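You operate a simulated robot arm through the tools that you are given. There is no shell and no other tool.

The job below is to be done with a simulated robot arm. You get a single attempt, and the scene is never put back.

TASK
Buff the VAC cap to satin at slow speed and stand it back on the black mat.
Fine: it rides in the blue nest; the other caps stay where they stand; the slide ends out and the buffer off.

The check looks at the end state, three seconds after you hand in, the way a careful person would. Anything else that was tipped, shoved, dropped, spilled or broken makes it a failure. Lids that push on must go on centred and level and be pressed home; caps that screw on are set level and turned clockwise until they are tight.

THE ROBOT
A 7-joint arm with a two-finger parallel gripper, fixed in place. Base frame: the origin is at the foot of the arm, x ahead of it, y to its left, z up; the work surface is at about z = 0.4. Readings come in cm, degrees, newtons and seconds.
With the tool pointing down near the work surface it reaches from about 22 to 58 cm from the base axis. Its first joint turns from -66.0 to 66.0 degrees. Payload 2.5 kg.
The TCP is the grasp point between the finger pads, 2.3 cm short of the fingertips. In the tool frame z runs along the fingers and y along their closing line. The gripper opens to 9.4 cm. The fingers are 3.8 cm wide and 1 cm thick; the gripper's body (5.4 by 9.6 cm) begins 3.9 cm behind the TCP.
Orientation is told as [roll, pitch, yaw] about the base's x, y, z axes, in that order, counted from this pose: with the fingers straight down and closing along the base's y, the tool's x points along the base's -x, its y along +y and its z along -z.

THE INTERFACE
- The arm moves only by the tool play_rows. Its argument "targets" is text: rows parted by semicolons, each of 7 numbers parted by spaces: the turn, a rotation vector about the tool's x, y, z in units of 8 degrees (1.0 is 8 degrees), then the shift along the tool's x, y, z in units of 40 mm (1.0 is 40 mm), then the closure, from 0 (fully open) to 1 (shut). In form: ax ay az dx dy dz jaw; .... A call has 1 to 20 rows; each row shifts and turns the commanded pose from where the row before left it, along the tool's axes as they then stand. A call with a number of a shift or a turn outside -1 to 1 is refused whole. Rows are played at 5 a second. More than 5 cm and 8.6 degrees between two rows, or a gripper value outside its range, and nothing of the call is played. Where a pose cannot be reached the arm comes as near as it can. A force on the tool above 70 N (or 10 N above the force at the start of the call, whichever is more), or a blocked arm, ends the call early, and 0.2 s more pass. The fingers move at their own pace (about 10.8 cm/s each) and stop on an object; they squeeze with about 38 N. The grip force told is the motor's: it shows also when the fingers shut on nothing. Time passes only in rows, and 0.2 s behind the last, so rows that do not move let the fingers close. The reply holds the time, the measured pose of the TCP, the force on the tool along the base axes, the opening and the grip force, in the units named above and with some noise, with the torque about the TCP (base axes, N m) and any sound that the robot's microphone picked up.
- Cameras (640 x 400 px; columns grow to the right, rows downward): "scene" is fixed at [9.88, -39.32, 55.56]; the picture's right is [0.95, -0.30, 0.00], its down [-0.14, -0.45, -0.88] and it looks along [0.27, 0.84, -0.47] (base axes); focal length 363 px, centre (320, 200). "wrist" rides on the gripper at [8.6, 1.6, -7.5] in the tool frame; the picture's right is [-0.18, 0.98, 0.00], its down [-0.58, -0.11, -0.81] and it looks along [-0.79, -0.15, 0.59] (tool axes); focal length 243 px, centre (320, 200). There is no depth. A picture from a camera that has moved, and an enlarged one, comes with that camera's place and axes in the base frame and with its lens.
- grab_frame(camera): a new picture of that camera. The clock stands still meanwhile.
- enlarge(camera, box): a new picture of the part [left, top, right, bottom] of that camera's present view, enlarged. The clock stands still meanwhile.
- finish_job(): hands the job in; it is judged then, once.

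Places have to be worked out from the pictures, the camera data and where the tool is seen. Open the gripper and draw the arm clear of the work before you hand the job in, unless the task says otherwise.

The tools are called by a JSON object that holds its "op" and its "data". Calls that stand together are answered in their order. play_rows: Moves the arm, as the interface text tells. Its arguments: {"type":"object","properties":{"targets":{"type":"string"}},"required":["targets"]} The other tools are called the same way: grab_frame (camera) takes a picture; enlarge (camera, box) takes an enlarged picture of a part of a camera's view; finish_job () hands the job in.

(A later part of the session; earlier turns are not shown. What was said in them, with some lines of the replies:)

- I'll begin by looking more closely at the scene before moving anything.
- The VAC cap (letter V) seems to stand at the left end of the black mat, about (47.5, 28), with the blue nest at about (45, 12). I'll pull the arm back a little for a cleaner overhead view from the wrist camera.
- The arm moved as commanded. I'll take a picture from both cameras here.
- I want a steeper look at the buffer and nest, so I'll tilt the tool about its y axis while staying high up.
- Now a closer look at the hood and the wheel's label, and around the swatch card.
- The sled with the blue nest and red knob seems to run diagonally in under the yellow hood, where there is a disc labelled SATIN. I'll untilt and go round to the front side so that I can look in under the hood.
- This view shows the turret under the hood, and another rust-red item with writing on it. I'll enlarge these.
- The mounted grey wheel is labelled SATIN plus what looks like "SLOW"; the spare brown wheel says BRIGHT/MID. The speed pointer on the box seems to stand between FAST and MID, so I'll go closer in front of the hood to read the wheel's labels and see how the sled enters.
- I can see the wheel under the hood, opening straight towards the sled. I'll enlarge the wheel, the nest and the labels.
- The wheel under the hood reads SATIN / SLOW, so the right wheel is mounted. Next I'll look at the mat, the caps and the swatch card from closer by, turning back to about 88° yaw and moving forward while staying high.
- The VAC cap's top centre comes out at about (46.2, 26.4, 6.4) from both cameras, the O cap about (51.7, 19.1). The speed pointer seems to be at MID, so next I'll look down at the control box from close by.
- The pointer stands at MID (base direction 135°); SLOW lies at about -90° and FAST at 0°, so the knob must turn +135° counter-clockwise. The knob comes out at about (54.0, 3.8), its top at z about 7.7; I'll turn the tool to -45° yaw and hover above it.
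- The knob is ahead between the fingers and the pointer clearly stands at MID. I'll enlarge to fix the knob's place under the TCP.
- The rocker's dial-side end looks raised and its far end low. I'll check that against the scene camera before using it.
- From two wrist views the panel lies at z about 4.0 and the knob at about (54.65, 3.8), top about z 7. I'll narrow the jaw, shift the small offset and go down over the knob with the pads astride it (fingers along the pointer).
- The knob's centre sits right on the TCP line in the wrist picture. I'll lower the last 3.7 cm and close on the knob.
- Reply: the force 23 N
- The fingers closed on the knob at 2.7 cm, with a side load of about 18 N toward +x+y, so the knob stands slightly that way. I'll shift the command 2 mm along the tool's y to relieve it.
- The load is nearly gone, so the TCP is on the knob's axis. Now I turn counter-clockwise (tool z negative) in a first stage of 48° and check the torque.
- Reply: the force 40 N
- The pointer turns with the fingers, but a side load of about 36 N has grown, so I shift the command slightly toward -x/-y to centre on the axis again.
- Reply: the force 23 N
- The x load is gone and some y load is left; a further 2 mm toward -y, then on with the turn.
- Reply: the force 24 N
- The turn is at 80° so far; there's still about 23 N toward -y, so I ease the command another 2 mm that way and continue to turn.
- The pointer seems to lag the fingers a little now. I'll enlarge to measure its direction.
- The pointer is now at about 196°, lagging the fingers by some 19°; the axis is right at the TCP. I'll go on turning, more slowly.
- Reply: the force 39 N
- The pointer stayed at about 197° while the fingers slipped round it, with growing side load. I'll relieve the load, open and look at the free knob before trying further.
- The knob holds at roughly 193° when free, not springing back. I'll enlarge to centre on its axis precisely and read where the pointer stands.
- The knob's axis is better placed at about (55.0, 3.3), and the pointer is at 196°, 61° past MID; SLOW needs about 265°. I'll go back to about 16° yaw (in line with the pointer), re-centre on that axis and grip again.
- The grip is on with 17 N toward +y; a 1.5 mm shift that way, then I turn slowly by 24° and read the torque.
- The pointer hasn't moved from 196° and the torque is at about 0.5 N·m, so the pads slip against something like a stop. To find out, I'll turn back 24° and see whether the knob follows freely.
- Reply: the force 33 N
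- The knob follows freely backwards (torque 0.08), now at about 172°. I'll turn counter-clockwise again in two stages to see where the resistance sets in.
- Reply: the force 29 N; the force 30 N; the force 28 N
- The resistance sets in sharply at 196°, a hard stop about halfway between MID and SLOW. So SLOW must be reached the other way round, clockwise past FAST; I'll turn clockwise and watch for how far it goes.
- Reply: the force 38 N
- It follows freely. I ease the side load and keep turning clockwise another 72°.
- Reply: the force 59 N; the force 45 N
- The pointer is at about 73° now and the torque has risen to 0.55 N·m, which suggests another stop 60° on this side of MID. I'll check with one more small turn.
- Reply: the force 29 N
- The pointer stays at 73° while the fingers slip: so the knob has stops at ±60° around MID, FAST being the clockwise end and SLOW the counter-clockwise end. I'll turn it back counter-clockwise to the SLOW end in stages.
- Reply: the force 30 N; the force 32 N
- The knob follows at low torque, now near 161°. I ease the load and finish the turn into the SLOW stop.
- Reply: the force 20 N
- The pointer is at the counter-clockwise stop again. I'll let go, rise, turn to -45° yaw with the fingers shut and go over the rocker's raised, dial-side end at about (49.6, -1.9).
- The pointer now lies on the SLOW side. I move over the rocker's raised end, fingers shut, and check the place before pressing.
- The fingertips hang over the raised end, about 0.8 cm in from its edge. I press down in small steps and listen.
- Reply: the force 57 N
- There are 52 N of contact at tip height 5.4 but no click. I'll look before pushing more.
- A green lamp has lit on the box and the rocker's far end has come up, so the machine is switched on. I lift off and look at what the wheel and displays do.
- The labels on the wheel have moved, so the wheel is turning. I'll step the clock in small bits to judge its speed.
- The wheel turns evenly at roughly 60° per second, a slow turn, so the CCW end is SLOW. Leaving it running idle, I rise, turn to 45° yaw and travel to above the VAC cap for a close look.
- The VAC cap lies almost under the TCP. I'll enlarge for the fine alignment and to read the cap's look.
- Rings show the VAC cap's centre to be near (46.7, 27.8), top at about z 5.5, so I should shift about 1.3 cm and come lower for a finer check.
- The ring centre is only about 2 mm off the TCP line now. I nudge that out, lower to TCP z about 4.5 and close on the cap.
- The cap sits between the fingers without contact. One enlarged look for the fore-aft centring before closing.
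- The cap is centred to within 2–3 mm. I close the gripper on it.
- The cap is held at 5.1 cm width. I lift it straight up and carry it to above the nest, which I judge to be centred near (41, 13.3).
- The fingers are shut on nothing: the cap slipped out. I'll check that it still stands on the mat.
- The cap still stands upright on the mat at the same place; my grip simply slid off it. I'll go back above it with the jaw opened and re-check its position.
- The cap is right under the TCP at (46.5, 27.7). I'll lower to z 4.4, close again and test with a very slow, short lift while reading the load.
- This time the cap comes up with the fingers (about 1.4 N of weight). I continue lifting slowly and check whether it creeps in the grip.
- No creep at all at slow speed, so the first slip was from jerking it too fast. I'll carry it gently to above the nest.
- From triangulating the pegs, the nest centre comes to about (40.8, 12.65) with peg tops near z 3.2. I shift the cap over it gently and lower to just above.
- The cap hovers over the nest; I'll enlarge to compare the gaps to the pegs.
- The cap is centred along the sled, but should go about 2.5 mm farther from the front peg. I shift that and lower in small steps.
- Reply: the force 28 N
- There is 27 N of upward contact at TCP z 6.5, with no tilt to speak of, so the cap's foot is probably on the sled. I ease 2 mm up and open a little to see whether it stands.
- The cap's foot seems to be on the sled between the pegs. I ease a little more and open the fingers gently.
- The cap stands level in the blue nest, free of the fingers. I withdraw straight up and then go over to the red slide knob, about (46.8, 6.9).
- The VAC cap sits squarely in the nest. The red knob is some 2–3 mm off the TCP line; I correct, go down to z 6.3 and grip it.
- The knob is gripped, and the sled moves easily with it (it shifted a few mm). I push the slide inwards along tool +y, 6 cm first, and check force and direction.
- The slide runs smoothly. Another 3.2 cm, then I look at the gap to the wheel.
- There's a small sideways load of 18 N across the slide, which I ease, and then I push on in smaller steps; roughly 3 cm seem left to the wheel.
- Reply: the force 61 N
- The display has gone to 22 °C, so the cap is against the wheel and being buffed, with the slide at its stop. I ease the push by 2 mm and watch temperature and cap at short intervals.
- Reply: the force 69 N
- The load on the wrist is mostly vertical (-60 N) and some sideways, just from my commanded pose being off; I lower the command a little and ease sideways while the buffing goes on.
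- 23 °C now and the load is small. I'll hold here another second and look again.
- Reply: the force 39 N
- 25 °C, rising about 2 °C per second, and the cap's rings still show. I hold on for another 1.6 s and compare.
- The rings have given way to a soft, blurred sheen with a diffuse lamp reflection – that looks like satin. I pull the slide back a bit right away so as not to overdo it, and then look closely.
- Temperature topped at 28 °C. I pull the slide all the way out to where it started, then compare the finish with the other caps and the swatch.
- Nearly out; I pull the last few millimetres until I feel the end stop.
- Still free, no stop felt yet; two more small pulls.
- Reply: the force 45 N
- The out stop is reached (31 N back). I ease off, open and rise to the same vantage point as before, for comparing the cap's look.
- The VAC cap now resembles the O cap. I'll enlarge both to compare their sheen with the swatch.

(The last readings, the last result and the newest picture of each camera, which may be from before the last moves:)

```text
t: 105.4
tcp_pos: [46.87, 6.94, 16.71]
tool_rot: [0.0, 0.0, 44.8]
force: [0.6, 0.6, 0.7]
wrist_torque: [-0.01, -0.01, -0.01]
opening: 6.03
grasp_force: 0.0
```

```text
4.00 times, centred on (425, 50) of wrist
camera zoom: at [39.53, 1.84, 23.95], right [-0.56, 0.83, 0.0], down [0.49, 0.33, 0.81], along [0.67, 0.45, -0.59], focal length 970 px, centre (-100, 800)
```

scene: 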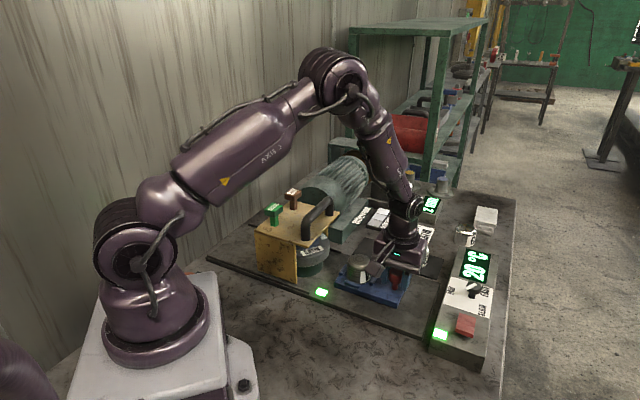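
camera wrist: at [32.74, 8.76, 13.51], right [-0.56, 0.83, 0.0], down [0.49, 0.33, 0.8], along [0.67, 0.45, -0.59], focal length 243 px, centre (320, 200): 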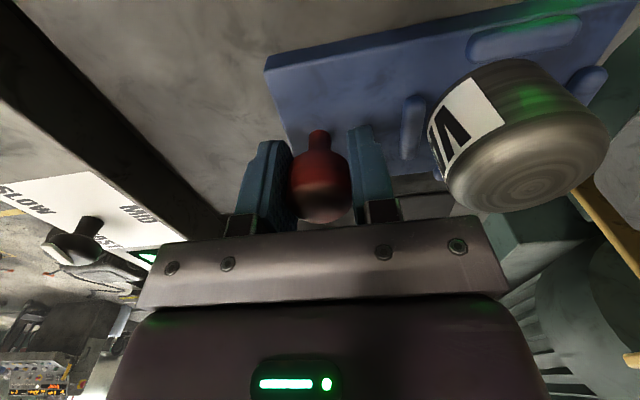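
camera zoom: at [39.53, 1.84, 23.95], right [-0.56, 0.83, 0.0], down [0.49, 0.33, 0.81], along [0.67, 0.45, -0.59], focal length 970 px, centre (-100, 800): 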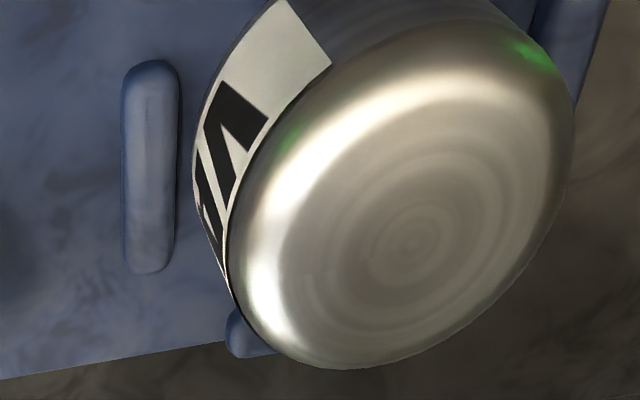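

VAC and O now show the same soft sheen; the change came as one step while on the SATIN wheel, so I take it as satin. I go back over the nest to fetch the cap, jaw at 6.6 cm.

{"op": "play_rows", "data": {"targets": "0 0 0 0 0.68 0 0.3; 0 0 0 0 0.68 0 0.3; 0 0 0 0 0.66 0 0.3; 0 0 0 0 0 0.5 0.3; 0 0 0 0 0 0 0.3"}}

{"op": "enlarge", "data": {"camera": "wrist", "box": [220, 0, 420, 180]}}

{"op": "enlarge", "data": {"camera": "scene", "box": [345, 200, 465, 310]}}

```text
t: 106.6
tcp_pos: [41.32, 12.63, 14.42]
tool_rot: [0.0, 0.0, 44.9]
force: [0.4, -0.4, 0.3]
wrist_torque: [-0.03, 0.0, 0.01]
opening: 6.6
grasp_force: 0.1
```

```text
2.22 times, centred on (320, 90) of wrist
camera zoom: at [33.93, 7.56, 21.75], right [-0.56, 0.83, 0.0], down [0.49, 0.33, 0.81], along [0.67, 0.45, -0.59], focal length 539 px, centre (320, 444)
```

zoom: 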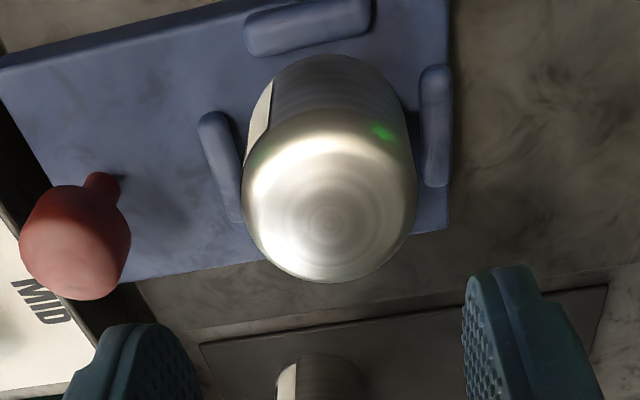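

```text
3.64 times, centred on (405, 255) of scene
camera zoom: at [9.88, -39.32, 55.56], right [0.95, -0.3, 0.0], down [-0.14, -0.45, -0.88], along [0.27, 0.84, -0.47], focal length 1318 px, centre (11, 0)
```

zoom: 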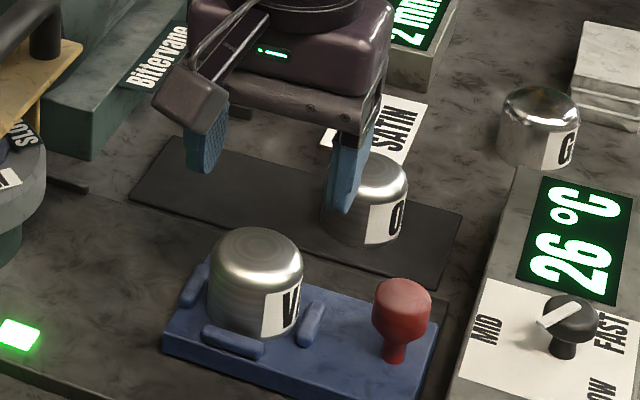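

The cap stands within 2 mm of the TCP line. I lower onto it to TCP z 6.5 and close.

{"op": "play_rows", "data": {"targets": "0 0 0 0.02 0.03 0.4 0.3; 0 0 0 0 0 0.6 0.3; 0 0 0 0 0 0.6 0.3; 0 0 0 0 0 0.36 0.3; 0 0 0 0 0 0 0.3; 0 0 0 0 0 0 0.42; 0 0 0 0 0 0 0.5; 0 0 0 0 0 0 1; 0 0 0 0 0 0 1; 0 0 0 0 0 0 1"}}

{"op": "enlarge", "data": {"camera": "scene", "box": [345, 210, 455, 310]}}

```text
t: 108.8
tcp_pos: [41.06, 12.74, 6.28]
tool_rot: [-0.1, 0.0, 44.7]
force: [-0.2, -1.3, -0.9]
wrist_torque: [0.0, -0.01, -0.01]
opening: 5.1
grasp_force: 38.2
```

```text
4.00 times, centred on (400, 260) of scene
camera zoom: at [9.88, -39.32, 55.56], right [0.95, -0.3, 0.0], down [-0.14, -0.45, -0.88], along [0.27, 0.84, -0.47], focal length 1450 px, centre (0, -40)
```

zoom: 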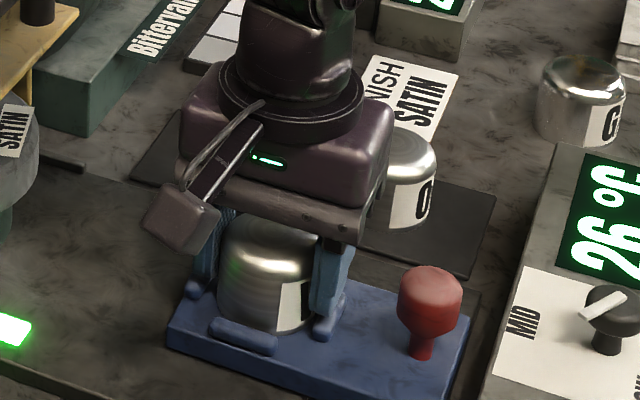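

Gripped at 5.1 cm again. I lift slowly and check that it's still held.

{"op": "play_rows", "data": {"targets": "0 0 0 0 0 -0.05 1; 0 0 0 0 0 -0.1 1; 0 0 0 0 0 -0.15 1; 0 0 0 0 0 -0.15 1; 0 0 0 0 0 -0.15 1; 0 0 0 0 0 -0.15 1; 0 0 0 0 0 -0.15 1; 0 0 0 0 0 -0.15 1; 0 0 0 0 0 -0.1 1; 0 0 0 0 0 0 1"}}

{"op": "play_rows", "data": {"targets": "0 0 0 -0.12 0.055 0 1; 0 0 0 -0.22 0.1 0 1; 0 0 0 -0.26 0.12 0 1; 0 0 0 -0.26 0.12 0 1; 0 0 0 -0.26 0.12 0 1; 0 0 0 -0.26 0.12 0 1; 0 0 0 -0.26 0.12 0 1; 0 0 0 -0.26 0.12 0 1; 0 0 0 -0.26 0.12 0 1; 0 0 0 -0.26 0.12 0 1; 0 0 0 -0.26 0.12 0 1; 0 0 0 -0.26 0.12 0 1; 0 0 0 -0.26 0.12 0 1; 0 0 0 -0.26 0.12 0 1; 0 0 0 -0.16 0.085 0 1; 0 0 0 0 0 0 1"}}

{"op": "grab_frame", "data": {"camera": "wrist"}}

{"op": "enlarge", "data": {"camera": "scene", "box": [340, 190, 460, 290]}}

```text
t: 111.0
tcp_pos: [41.15, 12.68, 11.25]
tool_rot: [-0.1, 0.0, 44.7]
force: [-0.3, 0.9, -2.2]
wrist_torque: [0.04, 0.02, 0.0]
opening: 5.07
grasp_force: 37.7
```

```text
t: 114.4
tcp_pos: [46.52, 27.68, 10.95]
tool_rot: [0.0, -0.1, 44.8]
force: [0.3, 0.4, -0.9]
wrist_torque: [0.0, -0.01, 0.0]
opening: 5.05
grasp_force: 38.0
```

```text
taken
camera wrist: at [39.17, 22.56, 18.47], right [-0.56, 0.83, 0.0], down [0.49, 0.33, 0.81], along [0.67, 0.45, -0.59], focal length 243 px, centre (320, 200)
```

wrist: 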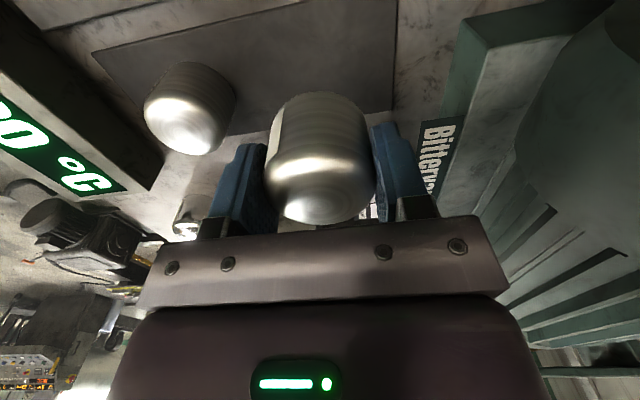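

```text
4.00 times, centred on (400, 240) of scene
camera zoom: at [9.88, -39.31, 55.56], right [0.95, -0.3, 0.0], down [-0.14, -0.45, -0.88], along [0.27, 0.84, -0.47], focal length 1450 px, centre (0, 40)
```

zoom: 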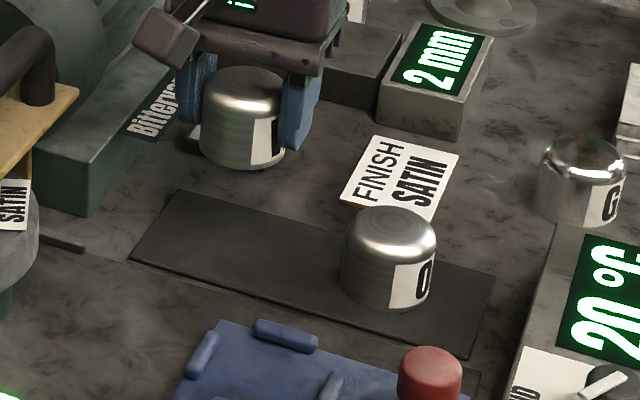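

VAC hangs over its old place on the black mat and looks just like O in finish. I lower it gently, the last bit in fine steps.

{"op": "play_rows", "data": {"targets": "0 0 0 0 0 0.1 1; 0 0 0 0 0 0.15 1; 0 0 0 0 0 0.2 1; 0 0 0 0 0 0.2 1; 0 0 0 0 0 0.2 1; 0 0 0 0 0 0.2 1; 0 0 0 0 0 0.2 1; 0 0 0 0 0 0.15 1; 0 0 0 0 0 0.1 1; 0 0 0 0 0 0.05 1; 0 0 0 0 0 0.03 1; 0 0 0 0 0 0 1"}}

{"op": "enlarge", "data": {"camera": "scene", "box": [340, 200, 440, 280]}}

```text
t: 117.0
tcp_pos: [46.73, 27.57, 5.01]
tool_rot: [0.0, 0.0, 44.9]
force: [-0.3, 0.3, -2.5]
wrist_torque: [-0.03, -0.03, 0.0]
opening: 5.09
grasp_force: 37.7
```

```text
5.00 times, centred on (390, 240) of scene
camera zoom: at [9.88, -39.32, 55.56], right [0.95, -0.3, 0.0], down [-0.14, -0.45, -0.88], along [0.27, 0.84, -0.47], focal length 1813 px, centre (-30, 0)
```

zoom: 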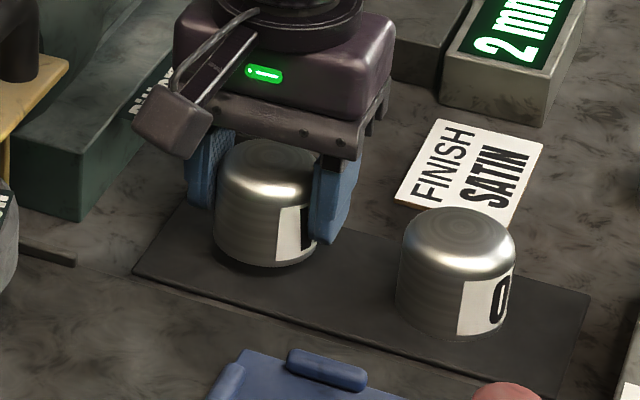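

Not touching yet. I go on down in 1–2 mm steps.

{"op": "play_rows", "data": {"targets": "0 0 0 0 0 0.05 1; 0 0 0 0 0 0.05 1; 0 0 0 0 0 0.03 1; 0 0 0 0 0 0 1"}}

{"op": "play_rows", "data": {"targets": "0 0 0 0 0 0.03 1; 0 0 0 0 0 0 1"}}

```text
t: 118.0
tcp_pos: [46.58, 27.55, 4.26]
tool_rot: [0.0, 0.0, 44.8]
force: [1.1, 0.2, -1.8]
wrist_torque: [0.01, 0.0, -0.02]
opening: 5.07
grasp_force: 38.5
```

```text
t: 118.6
tcp_pos: [46.68, 27.62, 4.2]
tool_rot: [0.0, 0.0, 44.8]
force: [-0.2, 0.6, -1.5]
wrist_torque: [-0.01, 0.02, -0.01]
opening: 5.07
grasp_force: 38.2
```

Still only the cap's weight on the tool; a few more 1 mm steps.

{"op": "play_rows", "data": {"targets": "0 0 0 0 0 0.025 1; 0 0 0 0 0 0 1"}}

{"op": "play_rows", "data": {"targets": "0 0 0 0 0 0.025 1; 0 0 0 0 0 0 1"}}

{"op": "enlarge", "data": {"camera": "scene", "box": [350, 215, 420, 275]}}

```text
t: 119.2
tcp_pos: [46.71, 27.81, 4.16]
tool_rot: [0.1, -0.1, 44.8]
force: [-1.3, -0.4, -1.6]
wrist_torque: [-0.01, -0.02, -0.01]
opening: 5.06
grasp_force: 37.8
```

```text
t: 119.8
tcp_pos: [46.67, 27.56, 4.0]
tool_rot: [0.0, -0.1, 44.9]
force: [-0.1, -0.8, -1.0]
wrist_torque: [0.02, -0.02, -0.03]
opening: 5.06
grasp_force: 38.5
```

```text
6.67 times, centred on (385, 245) of scene
camera zoom: at [9.88, -39.32, 55.56], right [0.95, -0.3, 0.0], down [-0.14, -0.45, -0.88], along [0.27, 0.84, -0.47], focal length 2417 px, centre (-113, -100)
```

zoom: 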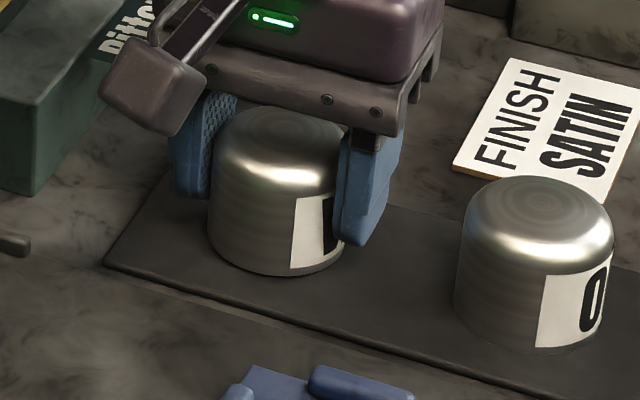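

Almost down. Continuing in 1 mm steps until contact shows.

{"op": "play_rows", "data": {"targets": "0 0 0 0 0 0.025 1; 0 0 0 0 0 0 1"}}

{"op": "play_rows", "data": {"targets": "0 0 0 0 0 0.025 1; 0 0 0 0 0 0 1"}}

```text
t: 120.4
tcp_pos: [46.65, 27.69, 3.83]
tool_rot: [0.0, 0.0, 44.9]
force: [0.0, -0.5, -0.9]
wrist_torque: [0.01, 0.01, -0.02]
opening: 5.07
grasp_force: 37.9
```

```text
t: 121.0
tcp_pos: [46.65, 27.63, 3.83]
tool_rot: [0.0, 0.0, 44.9]
force: [-4.2, -4.1, 5.5]
wrist_torque: [-0.03, 0.13, 0.04]
opening: 5.06
grasp_force: 38.1
```

Contact: +5.5 N. I open gently and look.

{"op": "play_rows", "data": {"targets": "0 0 0 0 0 0 0.44; 0 0 0 0 0 0 0.42; 0 0 0 0 0 0 0.4; 0 0 0 0 0 0 0.36; 0 0 0 0 0 0 0.32; 0 0 0 0 0 0 0.3; 0 0 0 0 0 0 0.3"}}

{"op": "enlarge", "data": {"camera": "scene", "box": [350, 215, 420, 275]}}

{"op": "enlarge", "data": {"camera": "wrist", "box": [220, 60, 420, 230]}}

```text
t: 122.6
tcp_pos: [46.63, 27.63, 3.77]
tool_rot: [-0.1, -0.1, 44.8]
force: [0.5, -0.3, -0.7]
wrist_torque: [0.02, -0.04, 0.01]
opening: 6.58
grasp_force: 0.1
```

```text
6.67 times, centred on (385, 245) of scene
camera zoom: at [9.88, -39.32, 55.56], right [0.95, -0.3, 0.0], down [-0.14, -0.45, -0.88], along [0.27, 0.84, -0.47], focal length 2417 px, centre (-113, -100)
```

zoom: 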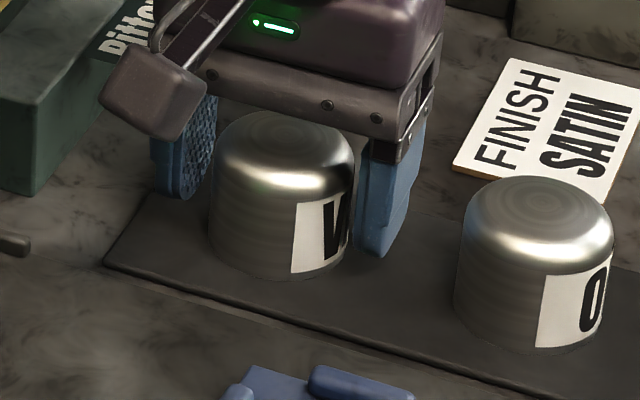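

```text
2.35 times, centred on (320, 145) of wrist
camera zoom: at [39.24, 22.56, 11.14], right [-0.56, 0.83, 0.0], down [0.49, 0.33, 0.81], along [0.67, 0.45, -0.59], focal length 571 px, centre (320, 329)
```

zoom: 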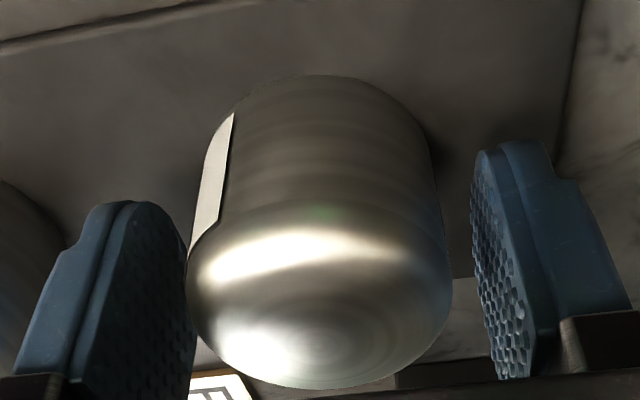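

VAC stands level on the black mat, with the same satin look as O. I withdraw straight up and travel back toward the rocker to switch off.

{"op": "play_rows", "data": {"targets": "0 0 0 0 0 -0.1 0.3; 0 0 0 0 0 -0.2 0.3; 0 0 0 0 0 -0.4 0.3; 0 0 0 0 0 -0.7 0.3; 0 0 0 0 0 -0.8 0.3; 0 0 0 0 0 -0.8 0.3; 0 0 0 0 0 -0.8 0.3; 0 0 0 0.6875 -0.7175 0 1; 0 0 0 0.6875 -0.7175 0 1; 0 0 0 0.6875 -0.7175 0 1; 0 0 0 0.6875 -0.7175 0 1; 0 0 0 0.6875 -0.7175 0 1; 0 0 0 0.6875 -0.7175 0 1; 0 0 0 0.6875 -0.7175 0 1; 0 0 0 0.6875 -0.7175 0 1; 0 0 0 0 0 0 1"}}

{"op": "play_rows", "data": {"targets": "0 0 1 0 0 0 1; 0 0 1 0 0 0 1; 0 0 1 0 0 0 1; 0 0 1 0 0 0 1; 0 0 1 0 0 0 1; 0 0 1 0 0 0 1; 0 0 1 0 0 0 1; 0 0 1 0 0 0 1; 0 0 1 0 0 0 1; 0 0 1 0 0 0 1; 0 0 1 0 0 0 1; 0 0 0.25 0 0 0 1; 0 0 0 0 0 0.8 1; 0 0 0 0 0 0.8 1; 0 0 0 0 0 0 1"}}

{"op": "grab_frame", "data": {"camera": "wrist"}}

{"op": "grab_frame", "data": {"camera": "scene"}}

```text
t: 126.0
tcp_pos: [47.25, -4.13, 19.05]
tool_rot: [0.0, 0.0, 44.8]
force: [-1.1, 0.2, -0.2]
wrist_torque: [0.02, 0.01, -0.01]
opening: 0.0
grasp_force: 38.1
```

```text
t: 129.2
tcp_pos: [47.37, -4.3, 12.59]
tool_rot: [0.0, 0.0, -45.2]
force: [-1.0, -0.6, 0.5]
wrist_torque: [0.03, -0.02, 0.03]
opening: 0.0
grasp_force: 37.7
```

```text
taken
camera wrist: at [42.29, 2.95, 19.97], right [0.83, 0.56, 0.0], down [0.33, -0.49, 0.81], along [0.45, -0.67, -0.59], focal length 243 px, centre (320, 200)
```

wrist: 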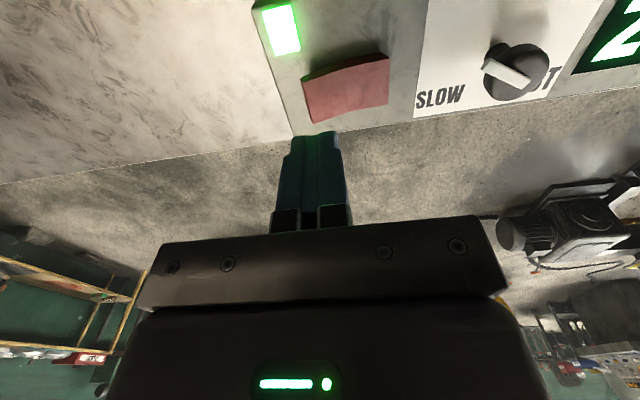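

```text
taken
```

scene: 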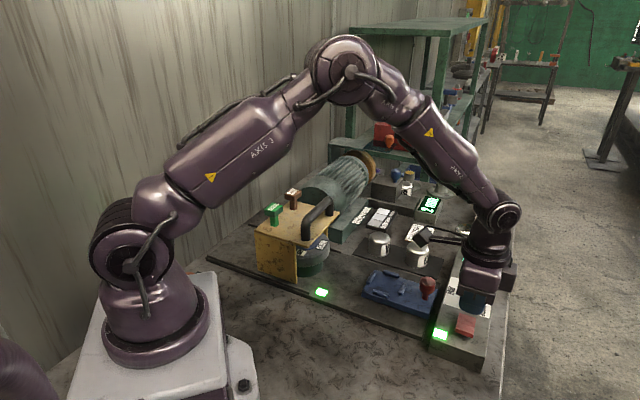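

The fingertips are over the raised far end of the rocker, about 0.9 cm in from its edge. I press it the same way as before.

{"op": "play_rows", "data": {"targets": "0 0 0 0 0 0.5 1; 0 0 0 0 0 0.4 1; 0 0 0 0 0 0.2 1; 0 0 0 0 0 0.1 1; 0 0 0 0 0 0.08 1; 0 0 0 0 0 0.05 1; 0 0 0 0 0 0 1"}}

{"op": "enlarge", "data": {"camera": "scene", "box": [420, 280, 500, 350]}}

```text
t: 130.7
tcp_pos: [47.17, -4.31, 7.76]
tool_rot: [-0.3, 0.3, -45.3]
force: [-6.7, -0.2, 9.4]
wrist_torque: [-0.02, -0.02, 0.04]
opening: 0.0
grasp_force: 38.1
stopped in row 7: the force on the tool passed its limit at 72 N (the readings are from after the stop); the commanded pose is now the measured one
```

```text
5.71 times, centred on (460, 315) of scene
camera zoom: at [9.88, -39.32, 55.56], right [0.95, -0.3, 0.0], down [-0.14, -0.45, -0.88], along [0.27, 0.84, -0.47], focal length 2072 px, centre (-480, -457)
```

zoom: 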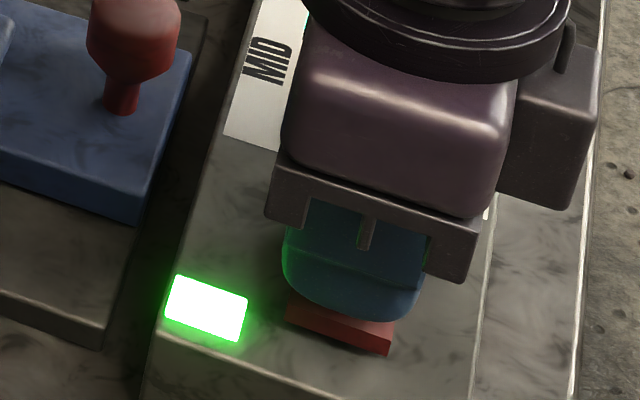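

The press went to the same depth as before (72 N, stopped). I lift off and check the lamp and rocker.

{"op": "play_rows", "data": {"targets": "0 0 0 0 0 -0.4 1; 0 0 0 0 0 -0.5 1; 0 0 0 0 0 0 1"}}

{"op": "enlarge", "data": {"camera": "wrist", "box": [220, 0, 440, 150]}}

{"op": "enlarge", "data": {"camera": "scene", "box": [420, 280, 500, 350]}}

```text
t: 131.5
tcp_pos: [47.09, -4.37, 11.17]
tool_rot: [-0.3, 0.2, -45.3]
force: [-0.9, -0.1, 0.4]
wrist_torque: [-0.02, 0.0, 0.0]
opening: 0.0
grasp_force: 38.1
```

```text
2.67 times, centred on (330, 75) of wrist
camera zoom: at [42.21, 2.78, 18.63], right [0.83, 0.56, -0.01], down [0.34, -0.49, 0.8], along [0.45, -0.67, -0.59], focal length 647 px, centre (293, 533)
```

zoom: 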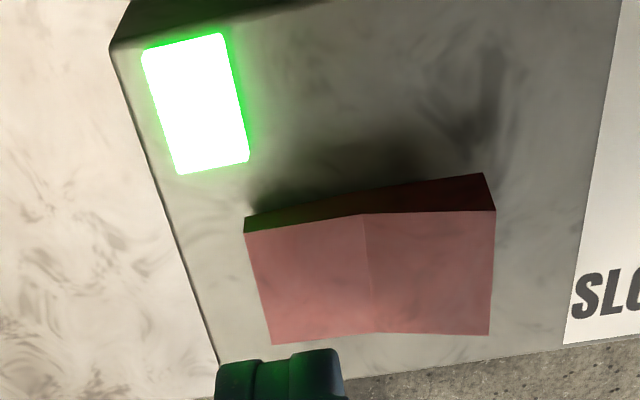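

```text
5.71 times, centred on (460, 315) of scene
camera zoom: at [9.88, -39.32, 55.56], right [0.95, -0.3, 0.0], down [-0.14, -0.45, -0.88], along [0.27, 0.84, -0.47], focal length 2072 px, centre (-480, -457)
```

zoom: 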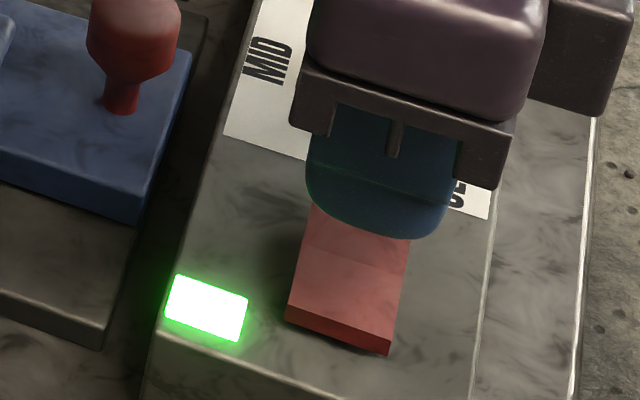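

The lamp still glows, while the rocker's dial-side end looks raised again. I check whether the wheel still turns.

{"op": "enlarge", "data": {"camera": "scene", "box": [280, 210, 350, 290]}}

{"op": "play_rows", "data": {"targets": "0 0 0 0 0 0 1"}}

{"op": "enlarge", "data": {"camera": "scene", "box": [280, 210, 350, 290]}}

{"op": "enlarge", "data": {"camera": "scene", "box": [420, 280, 500, 350]}}

```text
5.00 times, centred on (315, 250) of scene
camera zoom: at [9.88, -39.32, 55.56], right [0.95, -0.3, 0.0], down [-0.14, -0.45, -0.88], along [0.27, 0.84, -0.47], focal length 1813 px, centre (345, -50)
```

zoom: 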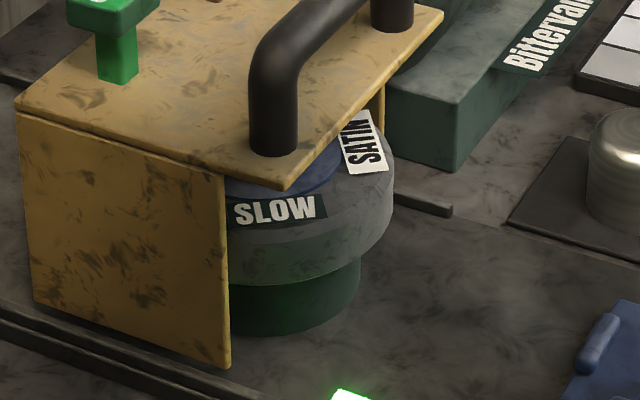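

```text
t: 131.9
tcp_pos: [47.35, -4.33, 11.16]
tool_rot: [-0.1, 0.2, -45.2]
force: [0.0, 0.4, 0.0]
wrist_torque: [-0.02, 0.0, -0.01]
opening: 0.0
grasp_force: 38.1
```

```text
5.00 times, centred on (315, 250) of scene
camera zoom: at [9.88, -39.32, 55.56], right [0.95, -0.3, 0.0], down [-0.14, -0.45, -0.88], along [0.27, 0.84, -0.47], focal length 1813 px, centre (345, -50)
```

zoom: 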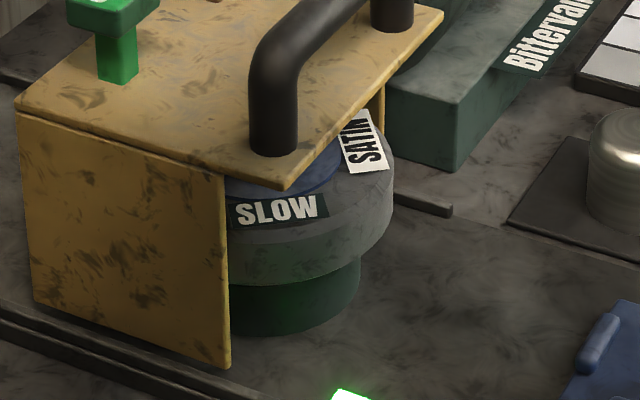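

```text
5.71 times, centred on (460, 315) of scene
camera zoom: at [9.88, -39.32, 55.56], right [0.95, -0.3, 0.0], down [-0.14, -0.45, -0.88], along [0.27, 0.84, -0.47], focal length 2072 px, centre (-480, -457)
```

zoom: 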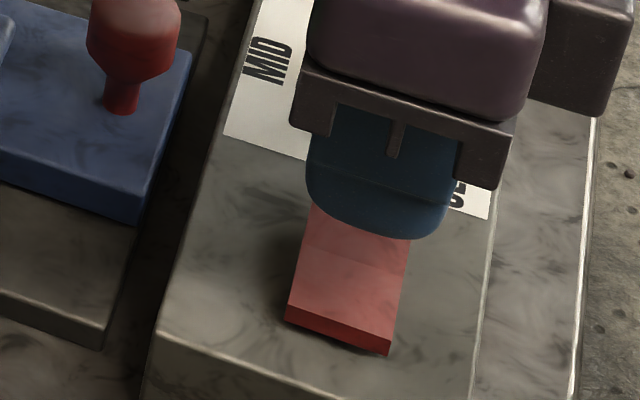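

The lamp has gone out and the wheel has come to rest, so the buffer is off. I rise, open the gripper and draw the arm back clear, then check everything.

{"op": "play_rows", "data": {"targets": "0 0 0 0 0 -0.8 0.5; 0 0 0 0 0 -0.9 0; 0 0 0 0 0 -0.9 0; 0 0 0 0 0 -0.9 0; 0 0 0 0 0 -0.9 0; 0 0 -1 0.5 -0.5 0 0; 0 0 -1 0.5 -0.5 0 0; 0 0 -1 0.5 -0.5 0 0; 0 0 -1 0.5 -0.5 0 0; 0 0 -1 0 0 0 0; 0 0 -0.6 0 0 0 0; 0 0 0 0 0 0 0"}}

{"op": "grab_frame", "data": {"camera": "scene"}}

{"op": "enlarge", "data": {"camera": "scene", "box": [340, 170, 520, 340]}}

{"op": "enlarge", "data": {"camera": "scene", "box": [280, 210, 350, 290]}}

```text
t: 134.5
tcp_pos: [36.3, -6.58, 28.98]
tool_rot: [0.1, 0.3, -0.4]
force: [-0.4, -0.1, 0.1]
wrist_torque: [0.02, -0.03, -0.01]
opening: 9.4
grasp_force: 0.1
```

```text
taken
```

scene: 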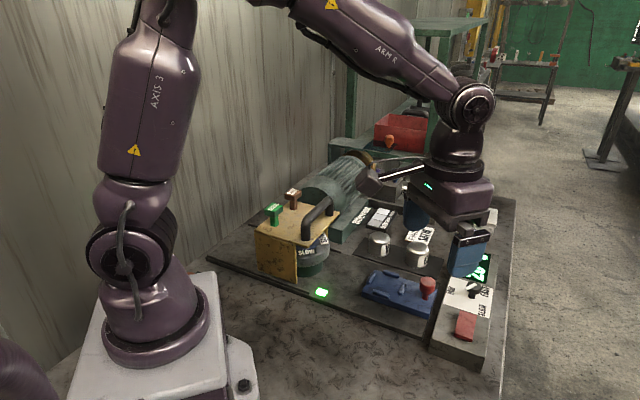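

```text
2.35 times, centred on (430, 255) of scene
camera zoom: at [9.88, -39.32, 55.56], right [0.95, -0.3, 0.0], down [-0.14, -0.45, -0.88], along [0.27, 0.84, -0.47], focal length 853 px, centre (61, 71)
```

zoom: 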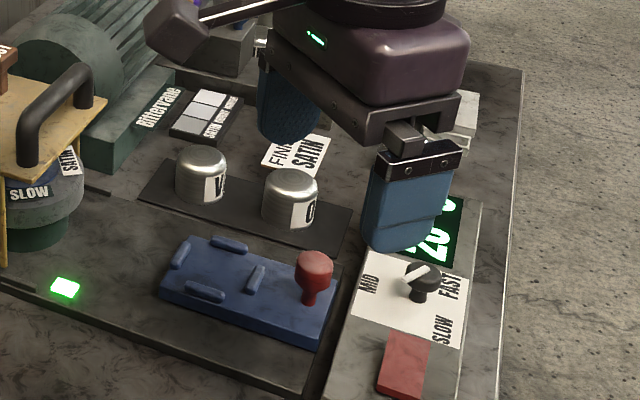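

```text
5.00 times, centred on (315, 250) of scene
camera zoom: at [9.88, -39.32, 55.56], right [0.95, -0.3, 0.0], down [-0.14, -0.45, -0.88], along [0.27, 0.84, -0.47], focal length 1813 px, centre (345, -50)
```

zoom: 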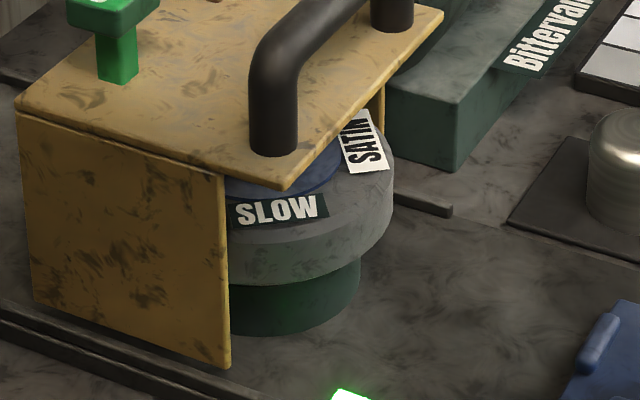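

All at rest. I draw the arm further back to the start area and take a last careful look at the caps, slide and lamp.

{"op": "play_rows", "data": {"targets": "0 0 0 0.4 0.8 -0.4 0; 0 0 0 0.3 0.9 -0.3 0; 0 0 0 0.2 0.9 -0.3 0; 0 0 0 0 0.9 -0.3 0; 0 0 0 0 0.9 -0.2 0; 0 0 0 0 0.8 0 0; 0 0 0 0 0 0 0"}}

{"op": "grab_frame", "data": {"camera": "scene"}}

{"op": "enlarge", "data": {"camera": "scene", "box": [340, 170, 520, 380]}}

{"op": "enlarge", "data": {"camera": "scene", "box": [355, 200, 445, 280]}}

{"op": "enlarge", "data": {"camera": "wrist", "box": [260, 0, 460, 160]}}

```text
t: 136.1
tcp_pos: [33.04, 14.2, 34.9]
tool_rot: [0.0, 0.4, -0.3]
force: [0.7, -0.2, -0.3]
wrist_torque: [0.01, 0.01, 0.03]
opening: 9.39
grasp_force: 0.1
```

```text
taken
```

scene: 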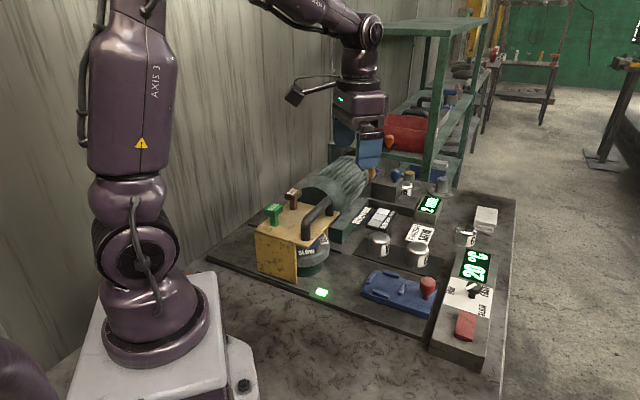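

```text
1.90 times, centred on (430, 275) of scene
camera zoom: at [9.88, -39.31, 55.56], right [0.95, -0.3, 0.0], down [-0.14, -0.45, -0.88], along [0.27, 0.84, -0.47], focal length 691 px, centre (110, 57)
```

zoom: 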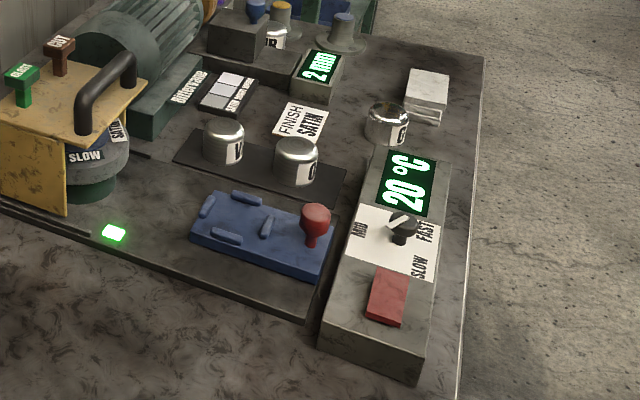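

```text
5.00 times, centred on (400, 240) of scene
camera zoom: at [9.88, -39.31, 55.56], right [0.95, -0.3, 0.0], down [-0.14, -0.45, -0.88], along [0.27, 0.84, -0.47], focal length 1813 px, centre (-80, 0)
```

zoom: 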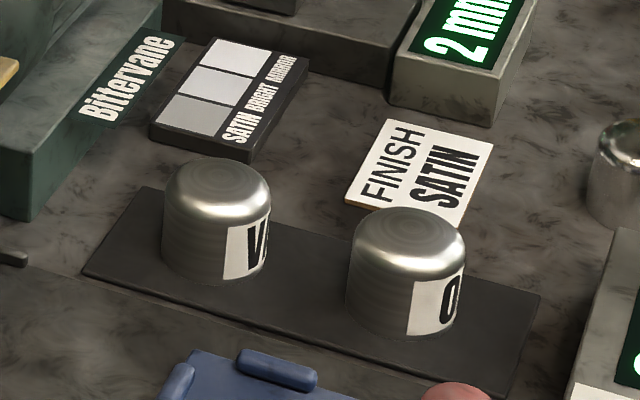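

```text
2.50 times, centred on (360, 80) of wrist
camera zoom: at [24.26, 15.8, 42.26], right [0.19, 0.98, 0.0], down [0.59, -0.11, 0.8], along [0.79, -0.15, -0.6], focal length 606 px, centre (220, 500)
```

zoom: 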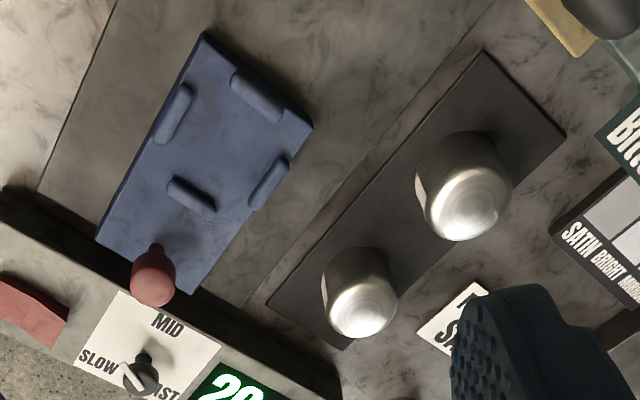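

VAC stands level on the black mat with the same satin look as O, and the other caps are where they stood. The slide is out at its stop, the lamp is dark, the wheel is still, and the open gripper is clear of everything, so I hand in.

{"op": "finish_job", "data": {}}

```text
The job is handed in.
```

The VAC cap is buffed and back on the black mat, and I've handed the job in; I don't know yet how it was judged.

- **Finish:** The cap rode in the blue nest against the SATIN wheel for about 4 seconds. Its lathe rings gave way to a soft sheen. It now looks the same as the O cap beside it, which I took as satin. The display peaked at 28 °C and was back to 20 °C at the end.
- **Speed:** The dial started at MID, and I turned it to the end stop on the SLOW side. The stop came about 60° from MID, while the SLOW label sits roughly twice that far round. I couldn't measure the wheel's speed directly, so slow speed rests on it being the stop on the SLOW side.
- **Slip:** My first lift was too quick and the cap slid out of the grip. It stayed standing on the mat, and slower lifts held.
- **End state:** The slide is out at its stop, the lamp is off and the wheel has stopped. The other caps appear unmoved. The gripper is open and clear of the work.

I left the GLOSS and CUT handles on the hood alone, since the finish changed without them.
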